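You operate a simulated robot arm through the tools that you are given. There is no shell and no other tool.

You run a simulated robot arm. Do the job below in one go: nothing can be reset, and whatever is moved stays where it is left.

JOB
Fit the blue wheel on the bench's pin board and tighten the nut.
Fine: tighten the orange clamp on the board first.

The check looks at the end state, three seconds after you hand in, the way a careful person would. Anything else that was tipped, shoved, dropped, spilled or broken makes it a failure.

ROBOT AND FRAMES
A 7-joint arm with a two-finger parallel gripper, fixed in place. Base frame: the origin is on the floor under the middle of its stand, x ahead of it, y to its left, z up. Lengths are in mm, angles in rad, forces in N, time in s.
With the tool pointing down near the work surface it reaches from about 260 to 720 mm from the base axis. Its first joint turns from -2.897 to 2.897 rad. Payload 1.57 kg.
The tool frame sits at the grasp point between the pads (the TCP): z along the fingers, y along the line on which they close. The tips reach 30 mm beyond it. Largest opening 80 mm; finger width 17, thickness 12; the body of the gripper, 40 by 82 mm, starts 80 mm behind the TCP.
Orientation is told as [roll, pitch, yaw] about the base's x, y, z axes, in that order, counted from this pose: with the fingers straight down and closing along the base's y, the tool's x points along the base's -x, its y along +y and its z along -z.

CONTROLS
- The arm moves only by the tool send_rows. Its argument "targets" is a list of rows, each an object of numbers (a shift or turn left out is 0, a gripper value left out holds the last): "dx", "dy", "dz": the shift along the tool's x, y, z in mm; "ax", "ay", "az": the turn, a rotation vector about the tool's x, y, z in rad; "jaw": the gripper command, from -1 (fully open) to 1 (shut), values between in proportion. In form: [{"dx": .., "dy": .., "dz": .., "ax": .., "ay": .., "az": .., "jaw": ..}, ...]. A call has 1 to 20 rows; each row shifts and turns the commanded pose from where the row before left it, along the tool's axes as they then stand. A row lasts 0.2 s, in which the tool goes at most 50 mm and 0.15 rad; a call with a longer step from one row to the next is refused whole, and so is a gripper value outside its range. Where a pose cannot be reached the arm comes as near as it can. A force on the tool above 40 N (or 10 N above the force at the start of the call, whichever is more), or a blocked arm, ends the call early, and 0.2 s more pass. Each finger travels about 72 mm/s and halts on what it meets, pressing with about 22 N; the grip force reading is that of the motor and also rises with nothing between the fingers. The clock runs only during rows and for 0.2 s after the last one: add rows that do not move to give the fingers time. The reply holds the time, the measured pose of the TCP, the force on the tool along the base axes, the opening and the grip force, in the units named above and with some noise, with the torque about the TCP (base axes, N m) and any sound that the robot's microphone picked up.
- Cameras (640 x 400 px; columns grow to the right, rows downward): "scene" is fixed at [210.7, 636.6, 1677.7]; the picture's right is [-0.91, -0.41, 0.00], its down [-0.35, 0.77, -0.54] and it looks along [0.22, -0.49, -0.84] (base axes); focal length 298 px, centre (320, 200). "wrist" rides on the gripper at [72, -7, -122] in the tool frame; the picture's right is [0.09, 1.00, 0.00], its down [-0.84, 0.08, -0.54] and it looks along [-0.54, 0.05, 0.84] (tool axes); focal length 238 px, centre (320, 200). There is no depth. A picture from a camera that has moved, and an enlarged one, comes with that camera's place and axes in the base frame and with its lens. The place of the scene camera against the robot may be out by one fixed shift of up to 25 mm in any direction.
- grab_frame(camera): a new picture of that camera. No time passes.
- slide_trunk(by): slides the trunk up (or, below 0, down) by that many mm; the arm rides with it, the base frame stays. It gives what a move gives, with no picture.
- enlarge(camera, box): a new picture of the part [left, top, right, bottom] of that camera's present view, enlarged. No time passes.
- job_done(): hands the job in; it is judged then, once.

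Nothing tells you positions but the pictures and the camera data. Unless the task says otherwise, let go and move clear before handing in.

The tools are called as a command line: name --argument value ..., lists and objects as JSON in quotes. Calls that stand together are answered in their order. send_rows: Moves the arm, as the interface text tells. Its arguments: {"type":"object","properties":{"targets":{"type":"array","items":{"type":"object","properties":{"dx":{"type":"number"},"dy":{"type":"number"},"dz":{"type":"number"},"ax":{"type":"number"},"ay":{"type":"number"},"az":{"type":"number"},"jaw":{"type":"number"}}}}},"required":["targets"]} The other tools are called the same way: slide_trunk (by) moves the trunk up or down; grab_frame (camera) takes a picture; enlarge (camera, box) takes an enlarged picture of a part of a camera's view; job_done () hands the job in.

At the start:

```text
clock: 0.0
tcp_pos: [376.8, 170.4, 1254.6]
tool_rot: [-0.004, 0.008, -0.002]
contact_force: [-0.2, -0.7, 0.6]
moment: [0.01, -0.03, -0.03]
grip_width: 79.8
gripper_force: 0.0
trunk travel left (down, up): [-75.0, 40.0]
```

scene: 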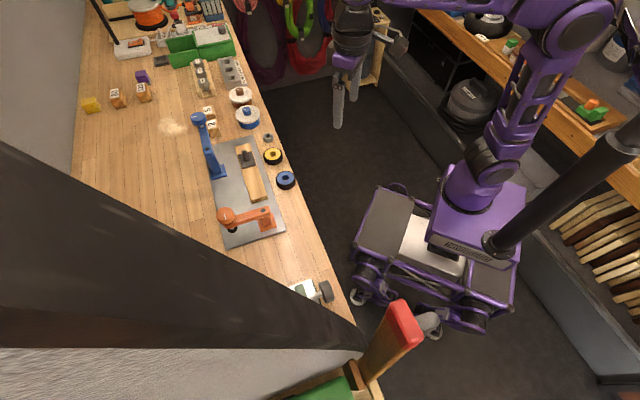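
wrist: 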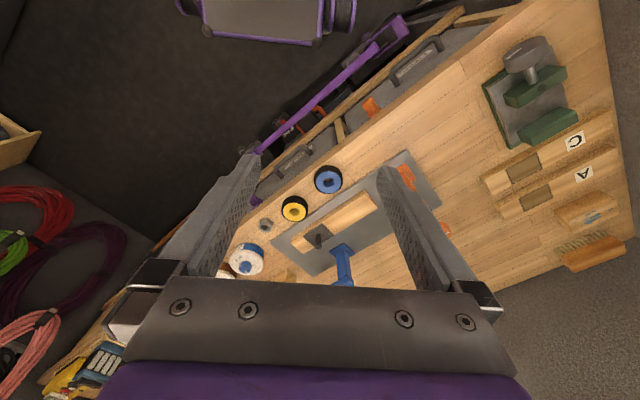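

I see a bench with a grey board carrying a blue and an orange clamp, a wooden piece, and blue and yellow wheels with a nut beside them. I'll enlarge the views to understand the parts before moving.

enlarge --camera "scene" --box '[180, 80, 320, 260]'

enlarge --camera "wrist" --box '[220, 130, 460, 300]'

grab_frame --camera "wrist"

```text
2.22 times, centred on (250, 170) of scene
camera zoom: at [210.7, 636.6, 1677.7], right [-0.91, -0.41, 0.0], down [-0.35, 0.77, -0.54], along [0.22, -0.49, -0.84], focal length 662 px, centre (476, 267)
```

zoom: 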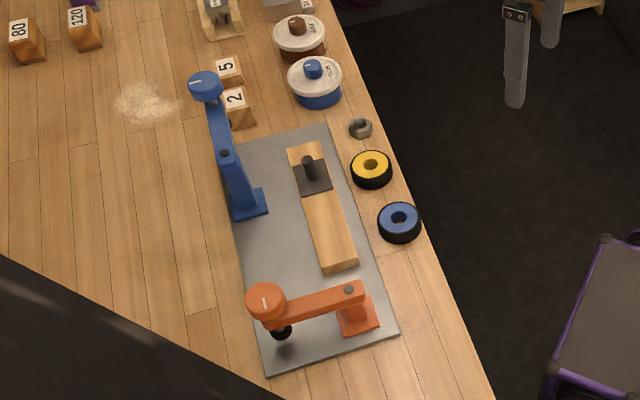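

```text
2.35 times, centred on (340, 215) of wrist
camera zoom: at [303.4, 163.6, 1377.6], right [-0.09, 1.0, 0.0], down [0.84, 0.08, 0.54], along [0.54, 0.05, -0.84], focal length 561 px, centre (273, 165)
```

zoom: 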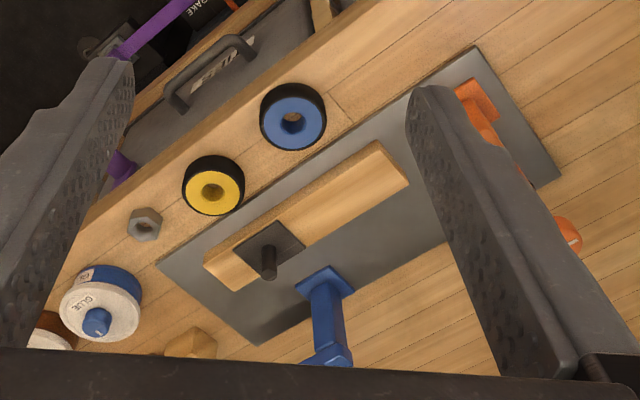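

```text
taken
camera wrist: at [303.4, 163.6, 1377.6], right [-0.09, 1.0, 0.0], down [0.84, 0.08, 0.54], along [0.54, 0.05, -0.84], focal length 238 px, centre (320, 200)
```

wrist: 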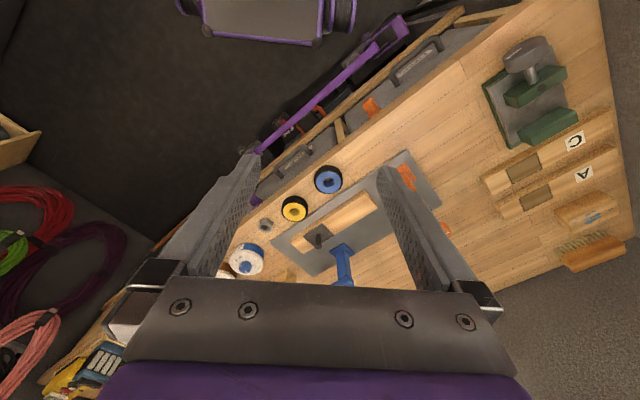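

I put the blue wheel near (517, 199, ~969), with the bench top at about z = 950. Next I'll zoom in on the clamps, pin and nut.

enlarge --camera "scene" --box '[210, 190, 290, 250]'

enlarge --camera "scene" --box '[180, 95, 260, 145]'

enlarge --camera "scene" --box '[230, 130, 300, 205]'

enlarge --camera "wrist" --box '[250, 150, 380, 240]'

```text
6.67 times, centred on (250, 220) of scene
camera zoom: at [210.7, 636.6, 1677.7], right [-0.91, -0.41, 0.0], down [-0.35, 0.77, -0.54], along [0.22, -0.49, -0.84], focal length 1985 px, centre (787, 67)
```

zoom: 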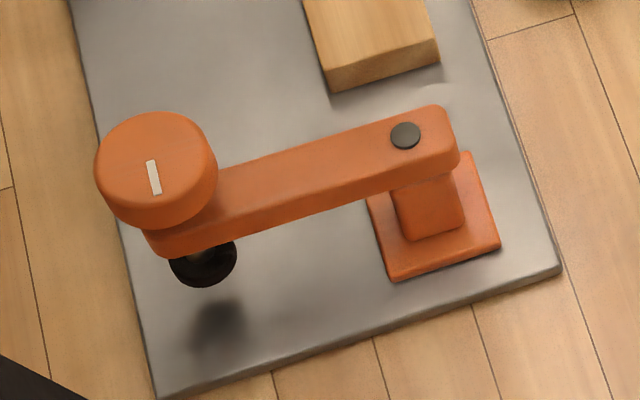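

```text
8.00 times, centred on (220, 120) of scene
camera zoom: at [210.7, 636.6, 1677.7], right [-0.91, -0.41, 0.0], down [-0.35, 0.77, -0.54], along [0.22, -0.49, -0.84], focal length 2382 px, centre (1120, 840)
```

zoom: 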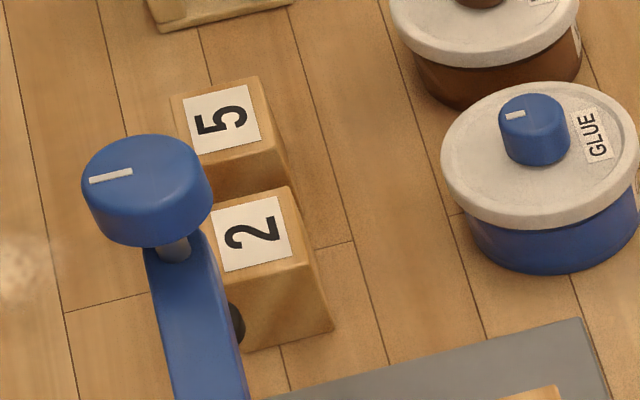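

```text
5.33 times, centred on (265, 168) of scene
camera zoom: at [210.7, 636.6, 1677.7], right [-0.91, -0.41, 0.0], down [-0.35, 0.77, -0.54], along [0.22, -0.49, -0.84], focal length 1588 px, centre (613, 373)
```

zoom: 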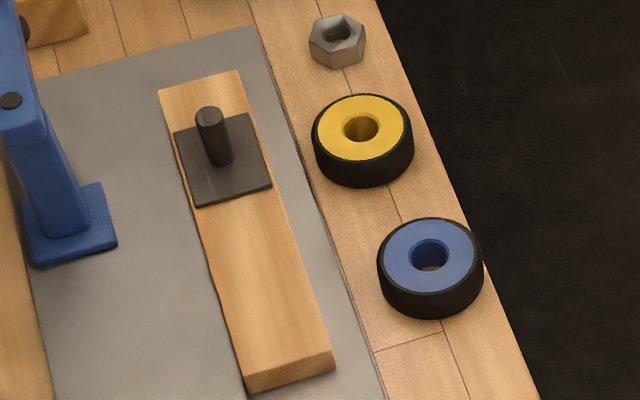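

```text
4.44 times, centred on (315, 195) of wrist
camera zoom: at [303.4, 163.6, 1377.6], right [-0.09, 1.0, 0.0], down [0.84, 0.08, 0.54], along [0.54, 0.05, -0.84], focal length 1059 px, centre (342, 222)
```

zoom: 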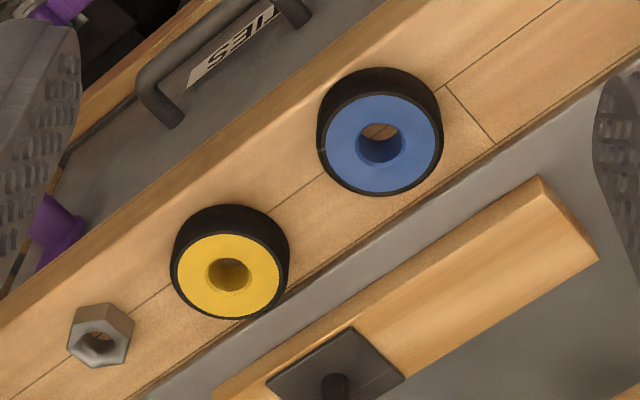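

The clamps look like swing arms on a pivot, each with a screw knob and foot. The orange arm is swung off the wooden pin board. I'll move the wrist camera over towards the orange clamp to measure it properly.

send_rows --targets '[{"dy": 40, "dz": 15, "jaw": -1}, {"dy": 40, "dz": 15}, {"dy": 40, "dz": 15}, {"dy": 20, "dz": 10}, {}]'

grab_frame --camera "wrist"

grab_frame --camera "scene"

```text
clock: 1.2
tcp_pos: [375.4, 310.3, 1200.7]
tool_rot: [-0.002, 0.004, 0.0]
contact_force: [0.5, 0.2, -0.6]
moment: [0.0, 0.04, -0.03]
grip_width: 80.0
gripper_force: 0.0
trunk travel left (down, up): [-75.0, 40.0]
```

```text
taken
camera wrist: at [302.8, 302.8, 1322.8], right [-0.09, 1.0, 0.0], down [0.84, 0.08, 0.54], along [0.54, 0.05, -0.84], focal length 238 px, centre (320, 200)
```

wrist: 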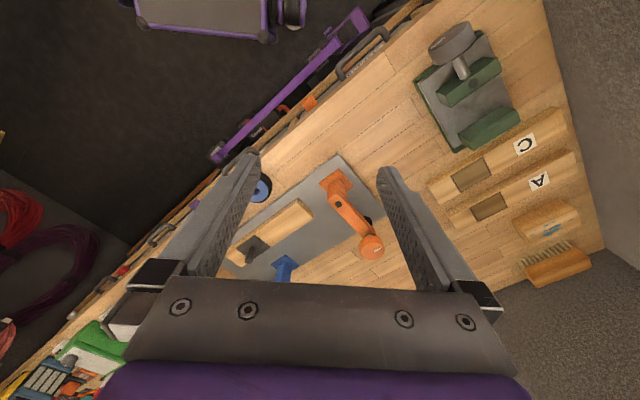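

```text
taken
```

scene: 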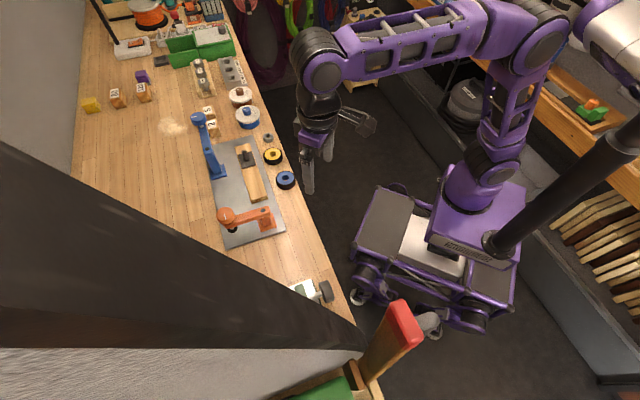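

enlarge --camera "wrist" --box '[220, 145, 400, 285]'

enlarge --camera "wrist" --box '[310, 150, 400, 270]'

```text
2.86 times, centred on (310, 215) of wrist
camera zoom: at [302.8, 302.8, 1322.8], right [-0.09, 1.0, 0.0], down [0.84, 0.08, 0.54], along [0.54, 0.05, -0.84], focal length 681 px, centre (349, 157)
```

zoom: 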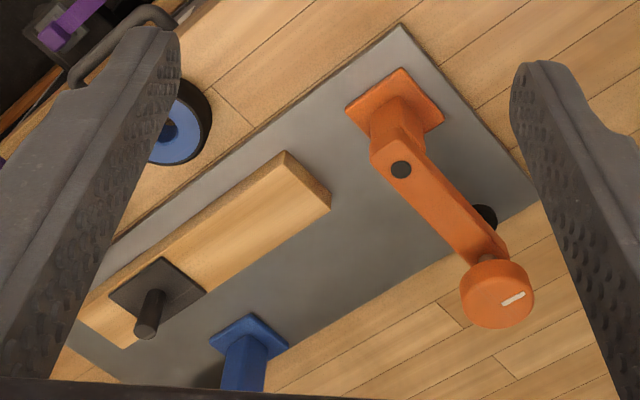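

```text
3.33 times, centred on (355, 210) of wrist
camera zoom: at [302.8, 302.8, 1322.8], right [-0.09, 1.0, 0.0], down [0.84, 0.08, 0.54], along [0.54, 0.05, -0.84], focal length 794 px, centre (203, 167)
```

zoom: 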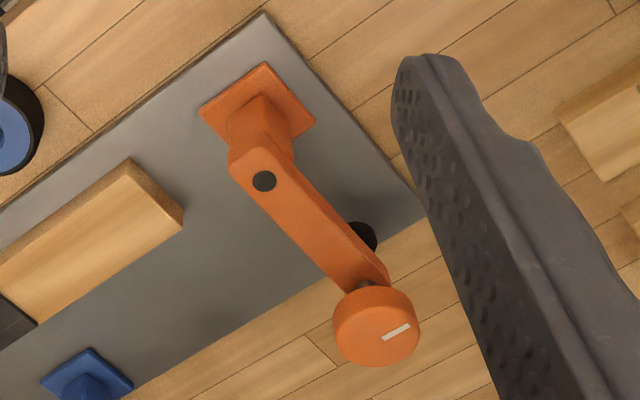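

I have rough positions but the bench height is still uncertain, somewhere between 925 and 960. I'll take closer views from lower down to pin it.

send_rows --targets '[{"dz": 30}, {"dz": 30}, {"dz": 30}, {"dz": 30}, {}]'

grab_frame --camera "wrist"

enlarge --camera "wrist" --box '[190, 60, 430, 280]'

```text
clock: 2.4
tcp_pos: [376.1, 307.4, 1079.5]
tool_rot: [-0.002, 0.004, -0.001]
contact_force: [0.5, 0.4, 0.7]
moment: [0.0, 0.0, 0.01]
grip_width: 80.1
gripper_force: 0.0
trunk travel left (down, up): [-75.0, 40.0]
```

```text
taken
camera wrist: at [302.7, 301.9, 1202.2], right [-0.09, 1.0, 0.0], down [0.84, 0.08, 0.54], along [0.54, 0.05, -0.84], focal length 238 px, centre (320, 200)
```

wrist: 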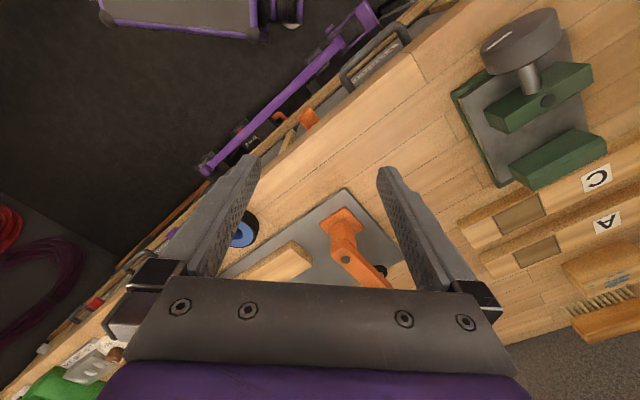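

```text
1.82 times, centred on (310, 170) of wrist
camera zoom: at [302.7, 301.9, 1202.2], right [-0.09, 1.0, 0.0], down [0.84, 0.08, 0.54], along [0.54, 0.05, -0.84], focal length 433 px, centre (338, 254)
```

zoom: 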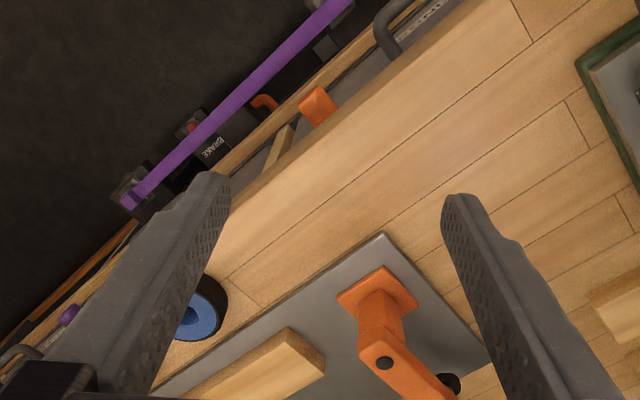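

Bench features now triangulate to a plate top of z ≈ 937, an orange pivot at about (514, 352) with the arm top near z = 1000, and a knob around (578, 415, 1035). I'll move forward above the clamp for a clearer view of the arm, knob and foot.

send_rows --targets '[{"dx": -30, "dy": 25, "dz": -10}, {"dx": -30, "dy": 25, "dz": -5}, {"dx": -30, "dy": 25, "dz": -5}, {}]'

grab_frame --camera "wrist"

enlarge --camera "wrist" --box '[230, 130, 390, 290]'

```text
clock: 3.4
tcp_pos: [465.5, 384.5, 1097.9]
tool_rot: [-0.002, 0.007, 0.0]
contact_force: [0.0, 0.0, -0.3]
moment: [0.02, 0.04, 0.01]
grip_width: 80.1
gripper_force: 0.2
trunk travel left (down, up): [-75.0, 40.0]
```

```text
taken
camera wrist: at [393.0, 378.2, 1220.4], right [-0.09, 1.0, 0.0], down [0.84, 0.08, 0.54], along [0.54, 0.05, -0.84], focal length 238 px, centre (320, 200)
```

wrist: 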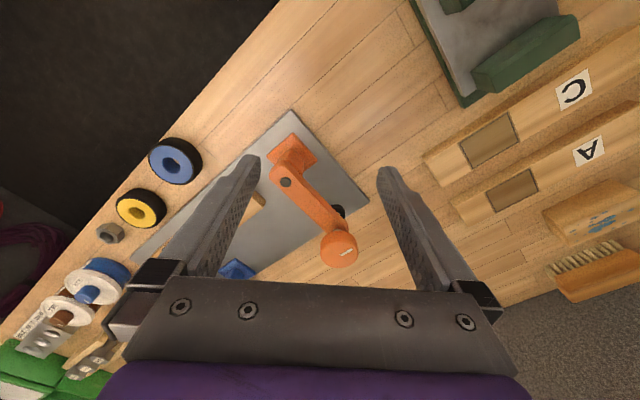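

```text
2.50 times, centred on (310, 210) of wrist
camera zoom: at [393.0, 378.2, 1220.4], right [-0.09, 1.0, 0.0], down [0.84, 0.08, 0.54], along [0.54, 0.05, -0.84], focal length 596 px, centre (345, 175)
```

zoom: 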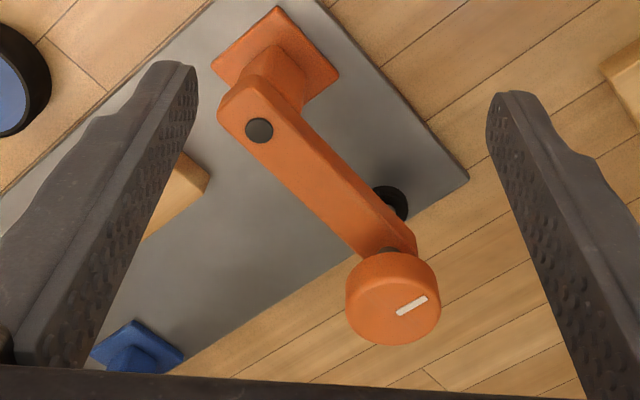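

Re-measured with the crops' own lens data, the wheel is near (531, 202), the pin at about (670, 193) and the nut at about (666, 71). The orange arm swings in line with the wooden board, and the bench lies at 45° in base axes. I need to know if the clamp foot clears the wood top, so I'll tilt for a low side view.

send_rows --targets '[{"dx": 33, "dy": -27}, {"dx": 33, "dy": -27}, {"ay": -0.15}, {"ay": -0.15}, {"ay": -0.15}, {"ay": -0.15}, {"dx": 24, "dz": 35}, {"dx": 24, "dz": 35}, {}]'

grab_frame --camera "wrist"

```text
clock: 5.4
tcp_pos: [398.9, 329.7, 1016.2]
tool_rot: [-0.002, -0.595, 0.003]
contact_force: [-0.5, -0.2, 0.5]
moment: [-0.03, -0.02, 0.01]
grip_width: 79.9
gripper_force: 0.1
trunk travel left (down, up): [-75.0, 40.0]
```

```text
taken
camera wrist: at [269.1, 323.3, 1075.7], right [-0.08, 1.0, -0.05], down [0.39, 0.08, 0.92], along [0.92, 0.05, -0.39], focal length 238 px, centre (320, 200)
```

wrist: 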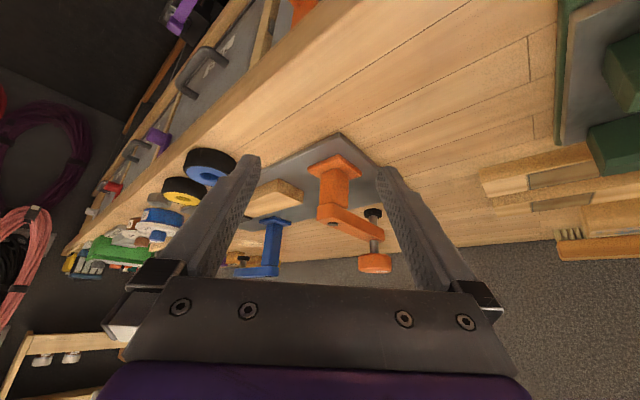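

enlarge --camera "wrist" --box '[235, 130, 405, 280]'

enlarge --camera "wrist" --box '[310, 200, 410, 280]'

```text
2.67 times, centred on (320, 205) of wrist
camera zoom: at [269.1, 323.3, 1075.7], right [-0.08, 1.0, -0.05], down [0.39, 0.08, 0.92], along [0.92, 0.05, -0.39], focal length 636 px, centre (320, 187)
```

zoom: 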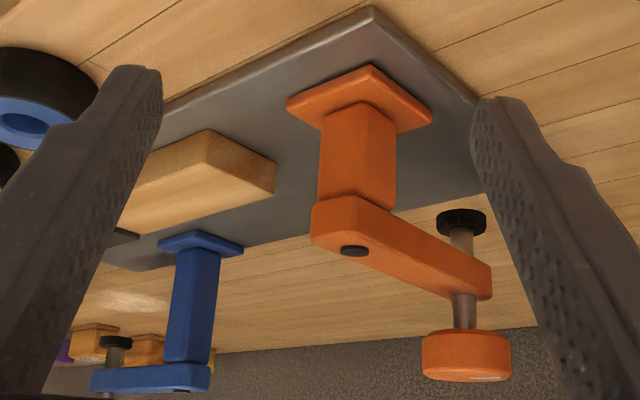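

```text
5.00 times, centred on (360, 240) of wrist
camera zoom: at [269.1, 323.3, 1075.7], right [-0.08, 1.0, -0.05], down [0.39, 0.08, 0.92], along [0.92, 0.05, -0.39], focal length 1192 px, centre (120, 0)
```

zoom: 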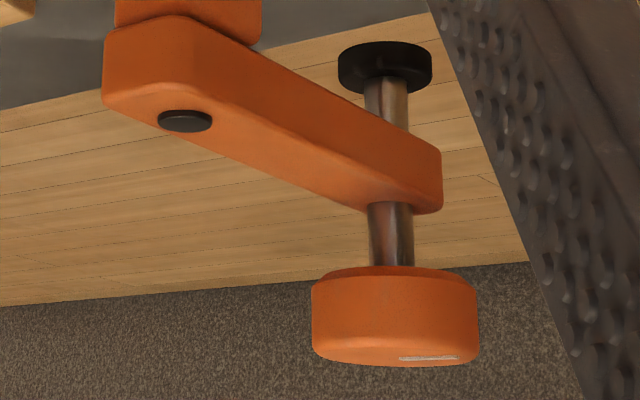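

enlarge --camera "wrist" --box '[240, 165, 320, 225]'

enlarge --camera "wrist" --box '[300, 130, 400, 220]'

```text
6.67 times, centred on (280, 195) of wrist
camera zoom: at [269.1, 323.3, 1075.7], right [-0.08, 1.0, -0.05], down [0.39, 0.08, 0.92], along [0.92, 0.05, -0.39], focal length 1589 px, centre (587, 233)
```

zoom: 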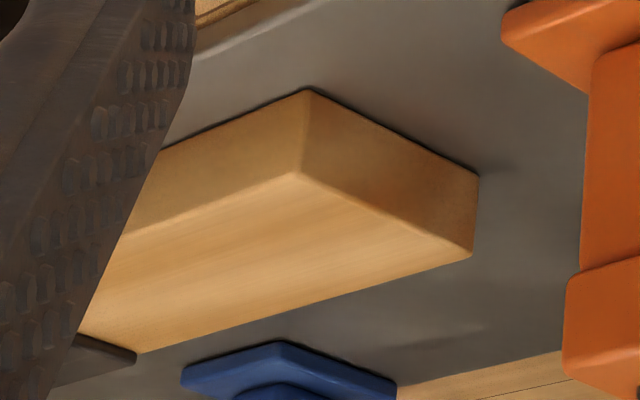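

```text
4.44 times, centred on (350, 175) of wrist
camera zoom: at [269.1, 323.3, 1075.7], right [-0.08, 1.0, -0.05], down [0.39, 0.08, 0.92], along [0.92, 0.05, -0.39], focal length 1059 px, centre (187, 311)
```

zoom: 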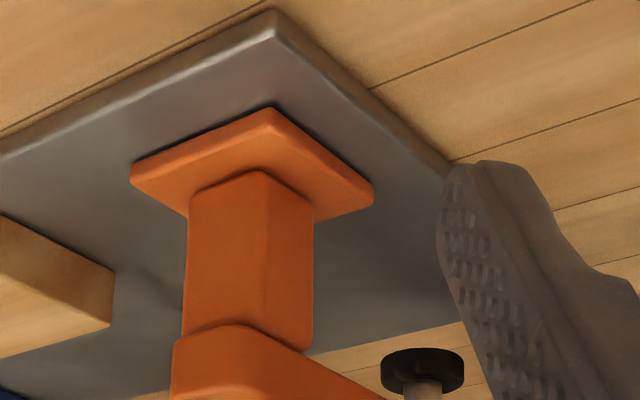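

The side view shows a screw clamp. The arm pivots near (515, 352) with its top at about z = 998, the screw axis is near (577, 416), the foot bottom is at about 956, and the wood top is at about 954. I'll straighten the tool, rise, and line the open fingers up across the arm.

send_rows --targets '[{"ay": 0.15, "jaw": -1}, {"ay": 0.15}, {"ay": 0.15}, {"ay": 0.15}, {"dz": -40}, {"dz": -40}, {"dx": -38, "dy": 14.5}, {"dx": -38, "dy": 14.5}, {"dx": -38, "dy": 14.5}, {"dx": -38, "dy": 14.5}, {"az": -0.133}, {"az": -0.133}, {"az": -0.133}, {"az": -0.133}, {"az": -0.133}, {"az": -0.131}, {}]'

grab_frame --camera "wrist"

grab_frame --camera "scene"

```text
clock: 9.0
tcp_pos: [550.7, 387.6, 1093.7]
tool_rot: [0.003, 0.006, 0.797]
contact_force: [-0.2, 0.4, 0.4]
moment: [0.0, -0.01, 0.02]
grip_width: 80.1
gripper_force: 0.0
trunk travel left (down, up): [-75.0, 40.0]
```

```text
taken
camera wrist: at [505.0, 332.6, 1216.3], right [-0.78, 0.63, 0.0], down [0.53, 0.65, 0.54], along [0.34, 0.42, -0.84], focal length 238 px, centre (320, 200)
```

wrist: 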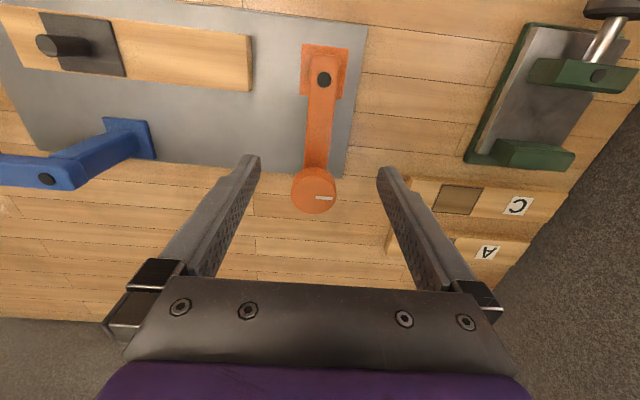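

```text
taken
```

scene: 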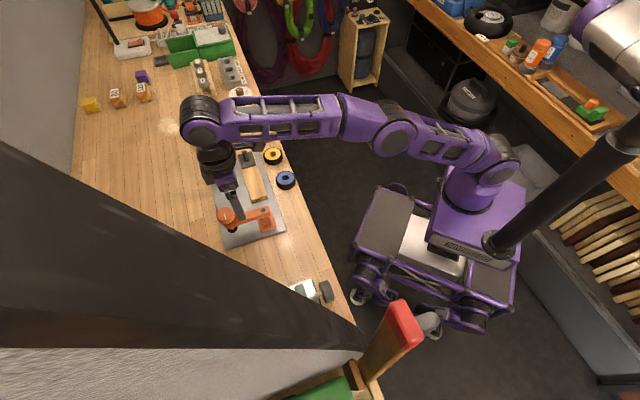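

The fingers line up across the orange arm as planned. I'll descend so they straddle it, then look again.

send_rows --targets '[{"dz": 30}, {"dz": 30}, {"dz": 30}, {}]'

grab_frame --camera "wrist"

```text
clock: 10.0
tcp_pos: [551.4, 388.4, 1005.4]
tool_rot: [0.0, 0.004, 0.796]
contact_force: [0.2, -0.1, 0.4]
moment: [-0.01, -0.02, 0.03]
grip_width: 80.0
gripper_force: 0.1
trunk travel left (down, up): [-75.0, 40.0]
```

```text
taken
camera wrist: at [505.1, 332.4, 1126.8], right [-0.78, 0.63, 0.0], down [0.53, 0.65, 0.54], along [0.34, 0.42, -0.84], focal length 238 px, centre (320, 200)
```

wrist: 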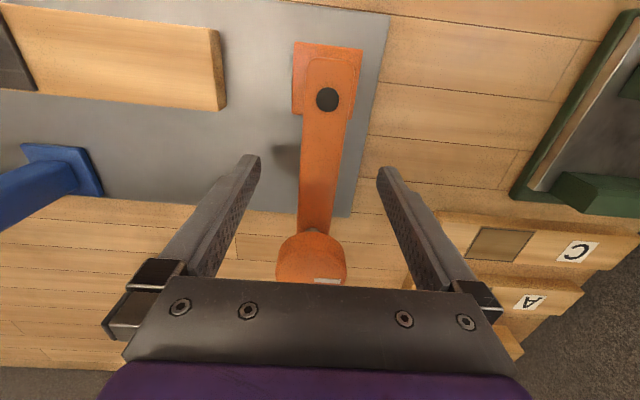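

The arm sits between the fingers. I'll narrow the gap and try the first bit of the swing, clockwise seen from above, watching the force.

send_rows --targets '[{"jaw": 0.1}, {}, {}, {"dx": 0.25, "dy": -5.06, "az": 0.1}, {"dx": 0.25, "dy": -5.06, "az": 0.1}, {"dx": 0.25, "dy": -5.06, "az": 0.1}, {}]'

grab_frame --camera "wrist"

```text
clock: 11.6
tcp_pos: [559.8, 376.6, 1004.9]
tool_rot: [0.001, 0.005, 0.497]
contact_force: [-1.8, 3.5, -0.6]
moment: [0.05, 0.03, 0.05]
grip_width: 39.6
gripper_force: 1.7
trunk travel left (down, up): [-75.0, 40.0]
```

```text
taken
camera wrist: at [499.1, 337.0, 1126.6], right [-0.55, 0.83, 0.0], down [0.7, 0.47, 0.54], along [0.45, 0.3, -0.84], focal length 238 px, centre (320, 200)
```

wrist: 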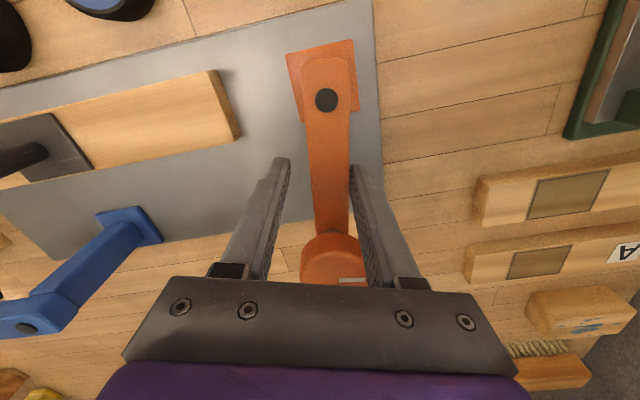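

The arm swings freely with about 4 N. I'll continue the arc and stop just before the foot reaches the wood, to check clearance.

send_rows --targets '[{"dx": 0.25, "dy": -5.06, "az": 0.1}, {"dx": 0.25, "dy": -5.06, "az": 0.1}, {"dx": 0.25, "dy": -5.06, "az": 0.1}, {"dx": 0.25, "dy": -5.06, "az": 0.1}, {"dx": 0.25, "dy": -5.06, "az": 0.1}, {"dx": 0.25, "dy": -5.06, "az": 0.1}, {"dx": 0.25, "dy": -5.06, "az": 0.1}, {"dx": 0.25, "dy": -5.06, "az": 0.1}, {}]'

grab_frame --camera "wrist"

grab_frame --camera "scene"

```text
clock: 13.6
tcp_pos: [564.3, 336.0, 1004.2]
tool_rot: [-0.006, 0.004, -0.305]
contact_force: [1.0, 2.3, 0.4]
moment: [0.06, -0.06, 0.06]
grip_width: 38.2
gripper_force: 1.7
trunk travel left (down, up): [-75.0, 40.0]
```

```text
taken
camera wrist: at [493.0, 352.2, 1126.1], right [0.21, 0.98, 0.0], down [0.82, -0.18, 0.54], along [0.53, -0.12, -0.84], focal length 238 px, centre (320, 200)
```

wrist: 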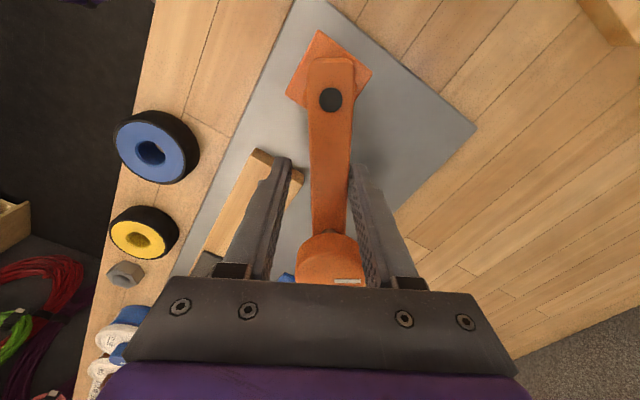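

```text
taken
```

scene: 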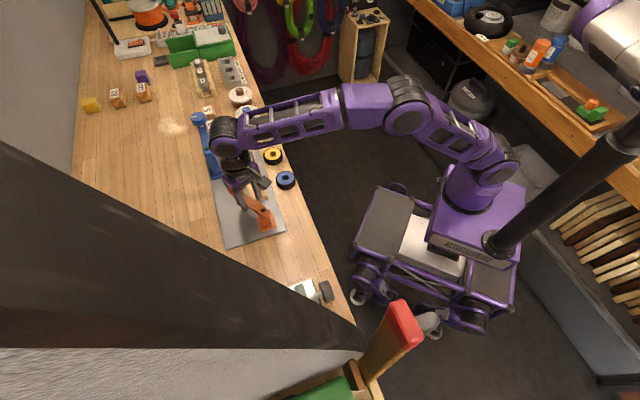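

enlarge --camera "scene" --box '[215, 150, 305, 240]'

enlarge --camera "wrist" --box '[240, 130, 400, 290]'

```text
4.44 times, centred on (260, 195) of scene
camera zoom: at [210.7, 636.6, 1677.7], right [-0.91, -0.41, 0.0], down [-0.35, 0.77, -0.54], along [0.22, -0.49, -0.84], focal length 1324 px, centre (587, 222)
```

zoom: 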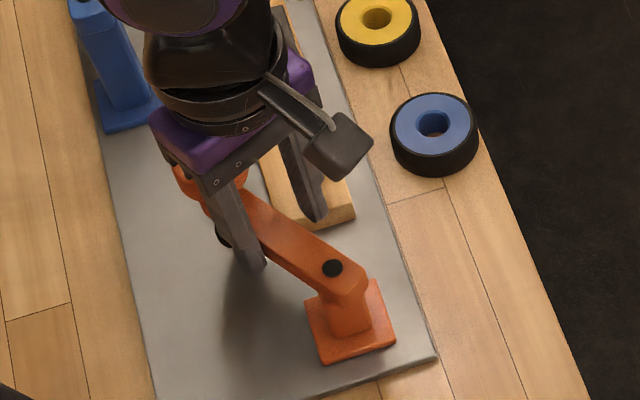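

```text
2.50 times, centred on (320, 210) of wrist
camera zoom: at [493.0, 352.2, 1126.1], right [0.21, 0.98, 0.0], down [0.82, -0.18, 0.54], along [0.53, -0.12, -0.84], focal length 596 px, centre (320, 175)
```

zoom: 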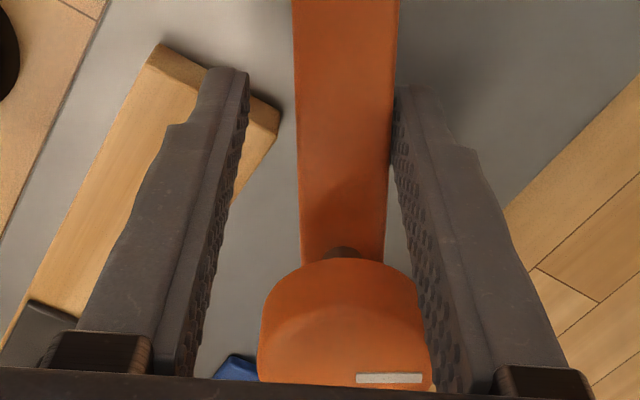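

The swing is working, but the foot may only clear the wood by 2 mm. I'll back out upward and take a low side view before going any further.

send_rows --targets '[{"dy": -2, "jaw": -1}, {}, {"dz": -35}, {"dz": -35}, {"dz": -30}, {"az": -0.1}, {"az": -0.1}, {"az": -0.105}, {"dx": 40}, {"dx": 40}, {"dx": 40}, {"dx": 45}, {"ay": -0.15}, {"ay": -0.15}, {"ay": -0.15}, {"ay": -0.15}, {"dx": 24, "dz": 35}, {"dx": 24, "dz": 35}, {"dx": 3, "dz": 4}, {}]'

grab_frame --camera "wrist"

enlarge --camera "wrist" --box '[260, 160, 380, 260]'

```text
clock: 17.8
tcp_pos: [398.4, 335.3, 1015.8]
tool_rot: [-0.004, -0.594, 0.003]
contact_force: [-0.5, 0.5, 0.5]
moment: [-0.01, 0.02, -0.04]
grip_width: 80.1
gripper_force: 0.0
trunk travel left (down, up): [-75.0, 40.0]
```

```text
taken
camera wrist: at [268.6, 327.3, 1075.9], right [-0.08, 1.0, -0.05], down [0.39, 0.08, 0.92], along [0.92, 0.05, -0.39], focal length 238 px, centre (320, 200)
```

wrist: 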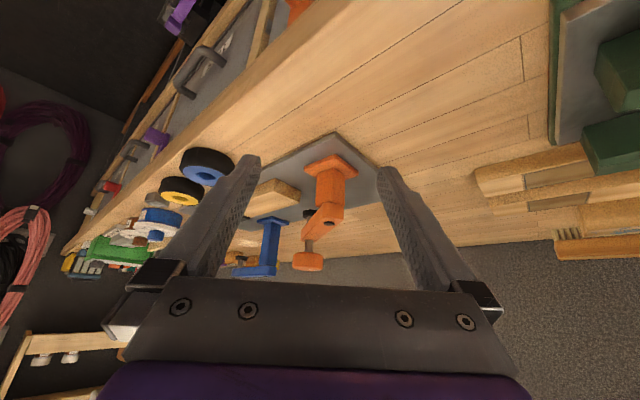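

```text
4.00 times, centred on (320, 210) of wrist
camera zoom: at [268.6, 327.3, 1075.9], right [-0.08, 1.0, -0.05], down [0.39, 0.08, 0.92], along [0.92, 0.05, -0.39], focal length 953 px, centre (320, 160)
```

zoom: 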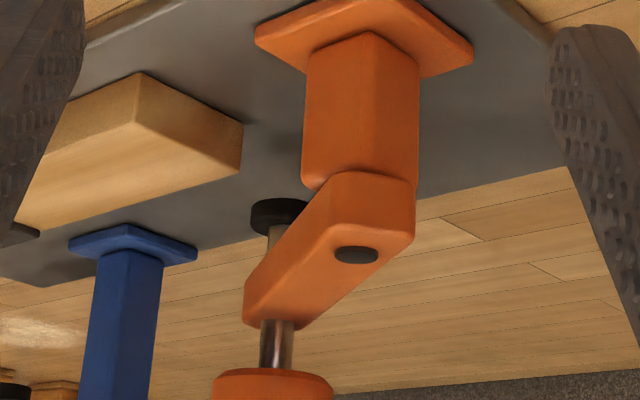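

enlarge --camera "wrist" --box '[280, 190, 340, 230]'

enlarge --camera "wrist" --box '[280, 230, 340, 280]'

```text
10.00 times, centred on (310, 210) of wrist
camera zoom: at [268.6, 327.3, 1075.9], right [-0.08, 1.0, -0.05], down [0.39, 0.08, 0.92], along [0.92, 0.05, -0.39], focal length 2384 px, centre (420, 100)
```

zoom: 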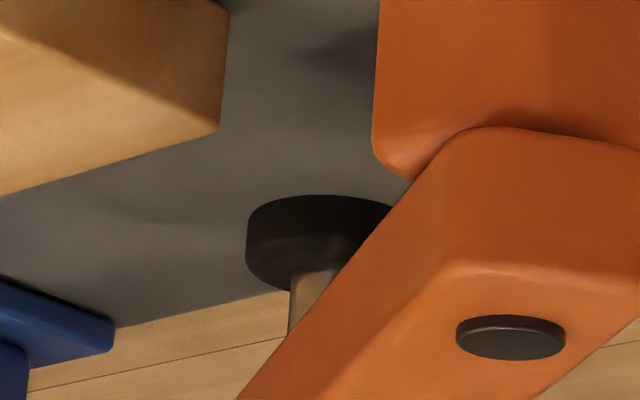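

```text
8.00 times, centred on (310, 255) of wrist
camera zoom: at [268.6, 327.3, 1075.9], right [-0.08, 1.0, -0.05], down [0.39, 0.08, 0.92], along [0.92, 0.05, -0.39], focal length 1907 px, centre (400, -240)
```

zoom: 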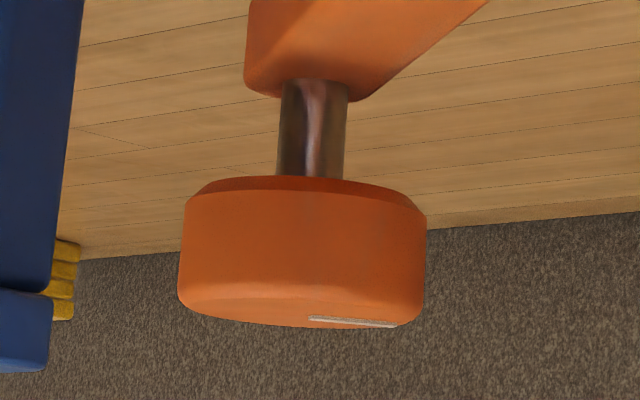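

The foot bottom is around 956.6 and the wood top around 955, so the clearance is only about 1–2 mm. The safe course is to grip the orange knob, near (600, 334, 1027) with a diameter of about 44, back it off a little, and finish the swing holding the knob. First I'll move above it.

send_rows --targets '[{"ay": 0.15, "jaw": -1}, {"ay": 0.15}, {"ay": 0.15}, {"ay": 0.146}, {"dz": -45}, {"dz": -45}, {"dx": -40}, {"dx": -40}, {"dx": -40}, {"dx": -40}, {"dx": -42, "dy": -1}, {}]'

grab_frame --camera "wrist"

```text
clock: 20.4
tcp_pos: [591.7, 329.0, 1100.2]
tool_rot: [-0.004, 0.003, 0.002]
contact_force: [-0.7, 0.0, 0.2]
moment: [0.0, 0.02, 0.04]
grip_width: 79.9
gripper_force: 0.1
out of reach, approached as far as the arm can: row 11
trunk travel left (down, up): [-75.0, 40.0]
```

```text
taken
camera wrist: at [518.7, 323.3, 1222.1], right [-0.09, 1.0, 0.0], down [0.84, 0.08, 0.54], along [0.54, 0.05, -0.84], focal length 238 px, centre (320, 200)
```

wrist: 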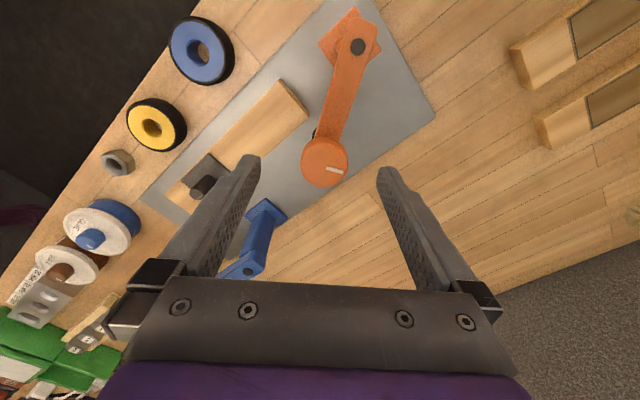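

The knob is just outside reach at this height. Raising the trunk by 40 mm should give more reach at this level.

slide_trunk --by 40

send_rows --targets '[{"dz": 20}, {"dz": 20}, {}]'

grab_frame --camera "wrist"

```text
clock: 21.2
tcp_pos: [591.1, 328.4, 1141.9]
tool_rot: [-0.004, 0.002, 0.002]
contact_force: [0.9, 0.4, -0.1]
moment: [0.03, 0.02, -0.01]
grip_width: 80.0
gripper_force: 0.0
trunk travel left (down, up): [-115.0, 0.0]
```

```text
clock: 22.0
tcp_pos: [592.4, 329.8, 1100.4]
tool_rot: [-0.004, 0.002, 0.002]
contact_force: [-0.3, 0.1, 0.0]
moment: [-0.01, -0.01, -0.04]
grip_width: 80.0
gripper_force: 0.0
trunk travel left (down, up): [-115.0, 0.0]
```

```text
taken
camera wrist: at [518.5, 323.5, 1222.6], right [-0.09, 1.0, 0.0], down [0.84, 0.08, 0.54], along [0.54, 0.05, -0.84], focal length 238 px, centre (320, 200)
```

wrist: 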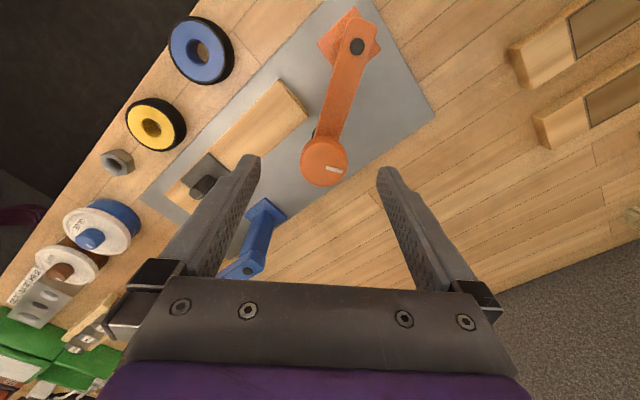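

enlarge --camera "wrist" --box '[290, 125, 370, 195]'

```text
5.71 times, centred on (330, 160) of wrist
camera zoom: at [518.5, 323.5, 1222.6], right [-0.09, 1.0, 0.0], down [0.84, 0.08, 0.54], along [0.54, 0.05, -0.84], focal length 1362 px, centre (263, 429)
```

zoom: 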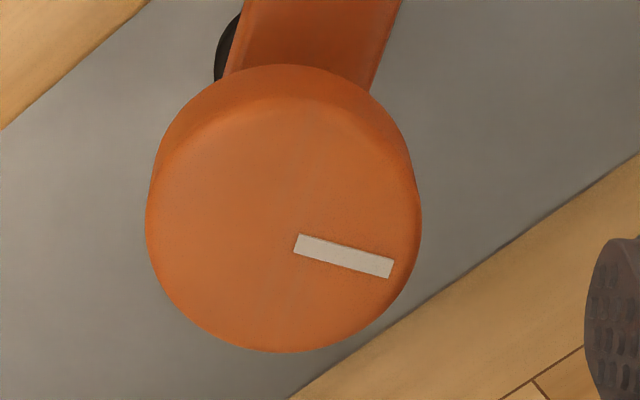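

The knob's centre refines to about (601.6, 334.3). I'll move over it and descend so the fingers surround it above the arm.

send_rows --targets '[{"dx": -4.5, "dy": 2.2, "dz": 12}, {"dx": -4.7, "dy": 2.3, "dz": 13}, {}]'

grab_frame --camera "wrist"

```text
clock: 22.8
tcp_pos: [600.4, 333.5, 1077.4]
tool_rot: [-0.004, 0.0, 0.002]
contact_force: [0.4, 0.3, 0.3]
moment: [0.03, 0.0, 0.03]
grip_width: 80.0
gripper_force: 0.0
trunk travel left (down, up): [-115.0, 0.0]
```

```text
taken
camera wrist: at [527.2, 327.8, 1197.9], right [-0.09, 1.0, 0.0], down [0.84, 0.08, 0.54], along [0.54, 0.05, -0.84], focal length 238 px, centre (320, 200)
```

wrist: 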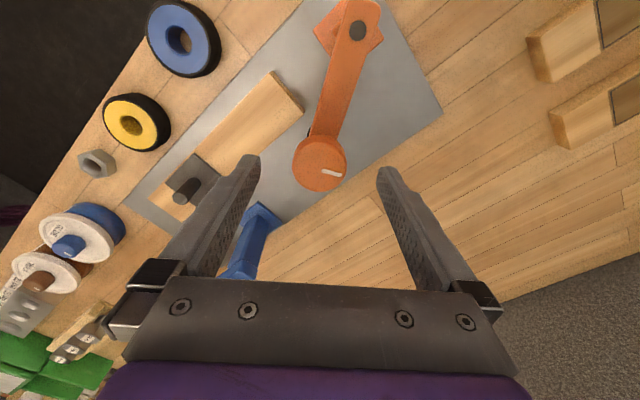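

send_rows --targets '[{"dz": 15}, {"dz": 15}, {"dz": 14}, {}]'

grab_frame --camera "wrist"

```text
clock: 23.8
tcp_pos: [600.8, 334.5, 1031.1]
tool_rot: [-0.003, 0.001, 0.001]
contact_force: [0.8, -0.3, 0.2]
moment: [-0.03, 0.01, -0.05]
grip_width: 80.1
gripper_force: 0.1
trunk travel left (down, up): [-115.0, 0.0]
```

```text
taken
camera wrist: at [527.2, 328.0, 1153.1], right [-0.09, 1.0, 0.0], down [0.84, 0.08, 0.54], along [0.54, 0.05, -0.84], focal length 238 px, centre (320, 200)
```

wrist: 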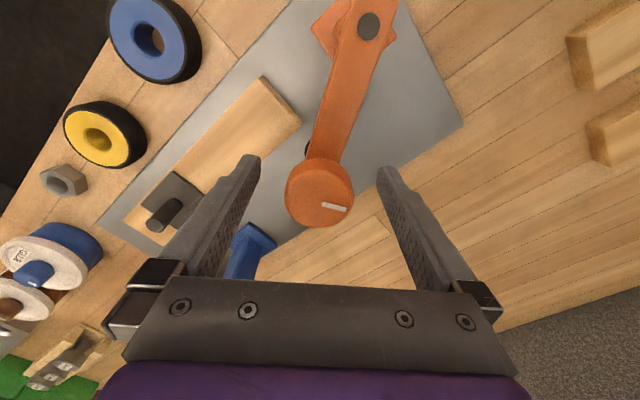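

The knob is centred between the fingers at the right height. I'll close on it.

send_rows --targets '[{"jaw": 1}, {}, {}, {}]'

grab_frame --camera "wrist"

```text
clock: 24.8
tcp_pos: [601.1, 335.0, 1032.1]
tool_rot: [-0.002, 0.001, 0.003]
contact_force: [-0.6, -0.4, -0.8]
moment: [0.02, 0.03, 0.0]
grip_width: 41.1
gripper_force: 45.3
trunk travel left (down, up): [-115.0, 0.0]
```

```text
taken
camera wrist: at [527.2, 327.9, 1153.3], right [-0.09, 1.0, 0.0], down [0.84, 0.08, 0.54], along [0.54, 0.05, -0.84], focal length 238 px, centre (320, 200)
```

wrist: 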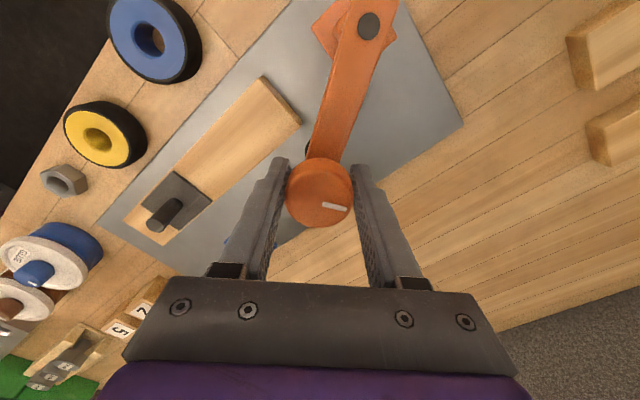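

Gripped at 41 mm. I'll turn the knob counter-clockwise to lift the foot a little, watching the loads.

send_rows --targets '[{"az": -0.12}, {"az": -0.12}, {"az": -0.12}, {"az": -0.12}, {"az": -0.12}, {"az": -0.12}, {"az": -0.12}, {"az": -0.12}, {}]'

grab_frame --camera "wrist"

grab_frame --camera "scene"

```text
clock: 26.8
tcp_pos: [599.7, 334.8, 1032.3]
tool_rot: [-0.003, 0.002, 0.963]
contact_force: [-3.9, 6.4, 4.4]
moment: [-0.21, 0.33, -0.42]
grip_width: 40.2
gripper_force: 45.3
trunk travel left (down, up): [-115.0, 0.0]
```

```text
taken
camera wrist: at [563.1, 272.2, 1153.9], right [-0.87, 0.49, 0.0], down [0.41, 0.73, 0.54], along [0.27, 0.47, -0.84], focal length 238 px, centre (320, 200)
```

wrist: 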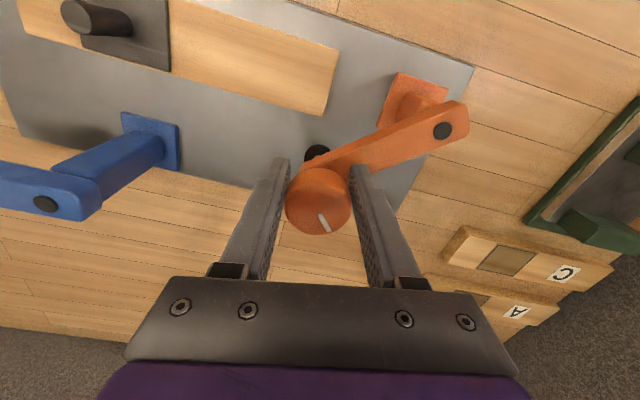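

```text
taken
```

scene: 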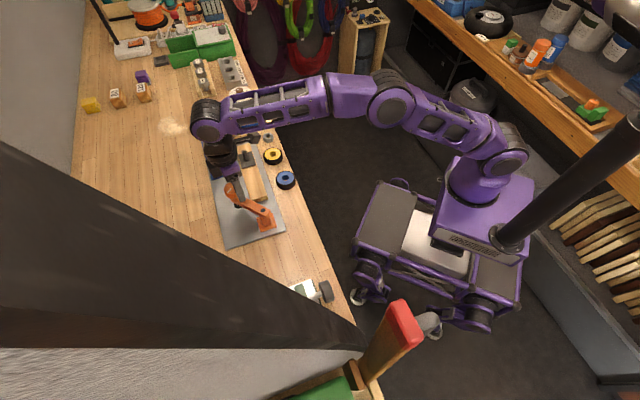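

enlarge --camera "wrist" --box '[280, 140, 370, 240]'

```text
4.00 times, centred on (325, 190) of wrist
camera zoom: at [563.1, 272.2, 1153.9], right [-0.87, 0.49, 0.0], down [0.41, 0.73, 0.54], along [0.27, 0.47, -0.84], focal length 953 px, centre (300, 240)
```

zoom: 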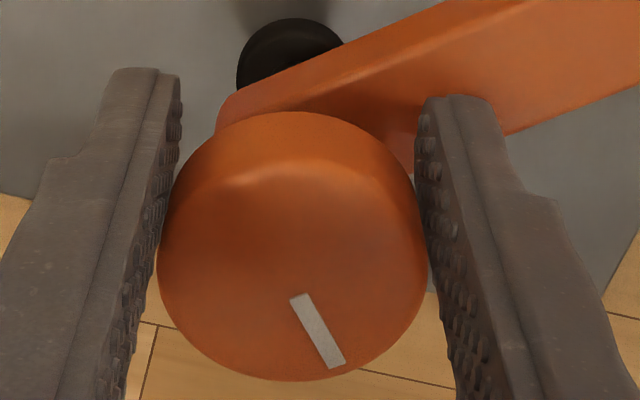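

The knob only turned about 9° before the grip slipped at about 0.42 N m, so it is already at its fully open stop. The clearance is therefore as built. I'll keep hold of the knob and swing the arm onward in small steps, turning the tool with it and watching the force.

send_rows --targets '[{"az": 0.06}, {"dx": 8.09, "dy": -2.99, "az": 0.1}, {"dx": 8.09, "dy": -2.99, "az": 0.1}, {}]'

enlarge --camera "wrist" --box '[240, 110, 400, 260]'

```text
clock: 27.8
tcp_pos: [594.3, 318.6, 1032.5]
tool_rot: [-0.001, 0.003, 0.701]
contact_force: [-8.5, 1.9, 1.9]
moment: [-0.13, 0.31, 0.08]
grip_width: 40.0
gripper_force: 45.0
trunk travel left (down, up): [-115.0, 0.0]
```

```text
2.67 times, centred on (320, 185) of wrist
camera zoom: at [542.0, 266.8, 1153.9], right [-0.71, 0.7, 0.0], down [0.59, 0.6, 0.54], along [0.38, 0.38, -0.84], focal length 636 px, centre (320, 240)
```

zoom: 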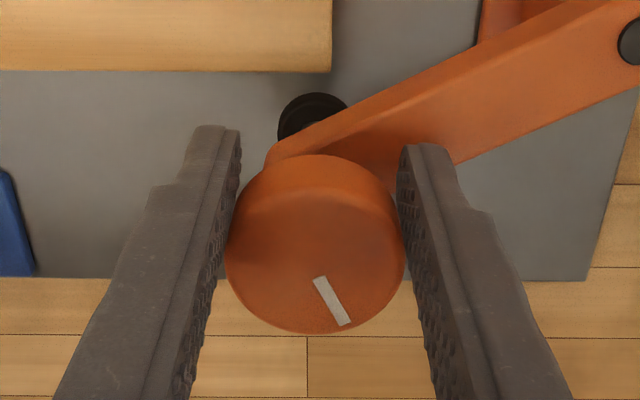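

send_rows --targets '[{"dx": 8.3, "dy": -2.3, "az": 0.1}, {}]'

enlarge --camera "wrist" --box '[240, 110, 400, 260]'

enlarge --camera "scene" --box '[215, 150, 305, 240]'

```text
clock: 28.4
tcp_pos: [589.7, 310.7, 1032.1]
tool_rot: [-0.004, 0.002, 0.6]
contact_force: [-3.2, 0.9, 1.6]
moment: [-0.18, 0.23, 0.03]
grip_width: 40.2
gripper_force: 45.2
trunk travel left (down, up): [-115.0, 0.0]
```

```text
2.67 times, centred on (320, 185) of wrist
camera zoom: at [533.0, 264.7, 1153.9], right [-0.64, 0.77, 0.0], down [0.65, 0.54, 0.54], along [0.42, 0.34, -0.84], focal length 636 px, centre (320, 240)
```

zoom: 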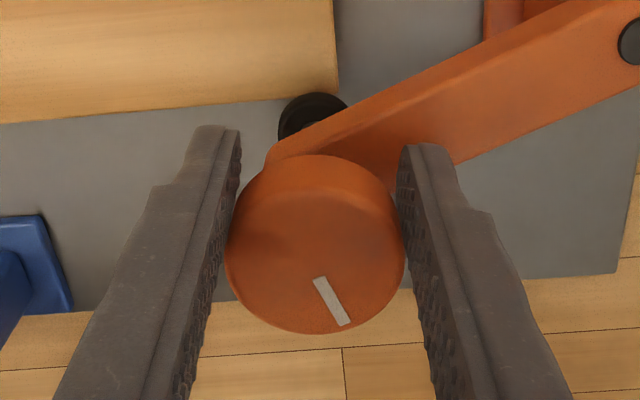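

```text
4.44 times, centred on (260, 195) of scene
camera zoom: at [210.7, 636.6, 1677.7], right [-0.91, -0.41, 0.0], down [-0.35, 0.77, -0.54], along [0.22, -0.49, -0.84], focal length 1324 px, centre (587, 222)
```

zoom: 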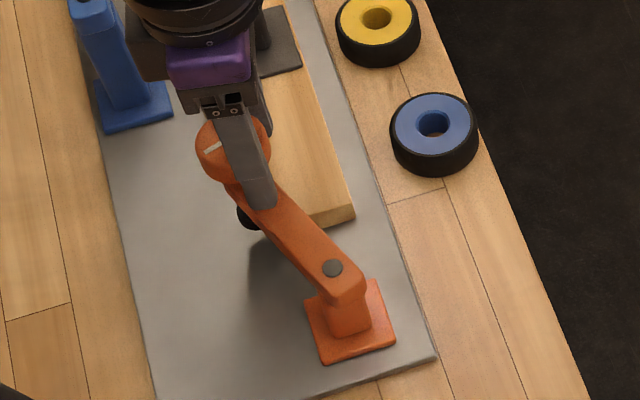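

enlarge --camera "wrist" --box '[300, 140, 340, 170]'

enlarge --camera "scene" --box '[230, 180, 275, 215]'

```text
13.33 times, centred on (320, 155) of wrist
camera zoom: at [533.0, 264.7, 1153.9], right [-0.64, 0.77, 0.0], down [0.65, 0.54, 0.54], along [0.42, 0.34, -0.84], focal length 3178 px, centre (320, 800)
```

zoom: 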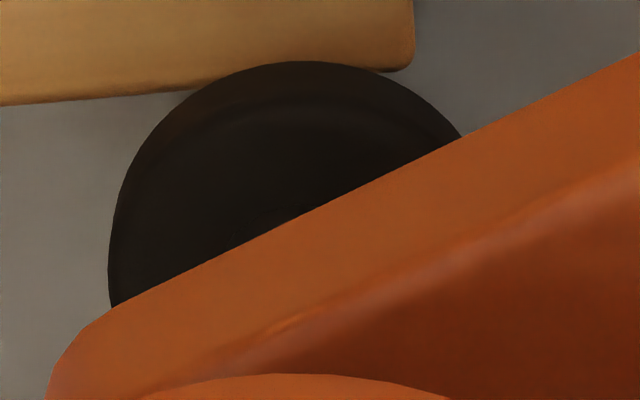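

```text
11.43 times, centred on (252, 198) of scene
camera zoom: at [210.7, 636.6, 1677.7], right [-0.91, -0.41, 0.0], down [-0.35, 0.77, -0.54], along [0.22, -0.49, -0.84], focal length 3404 px, centre (1091, 229)
```

zoom: 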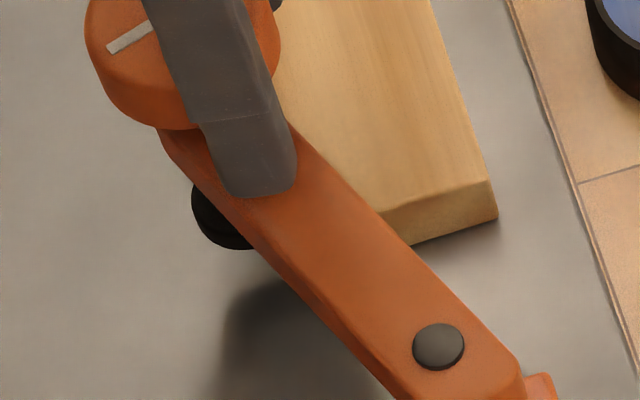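

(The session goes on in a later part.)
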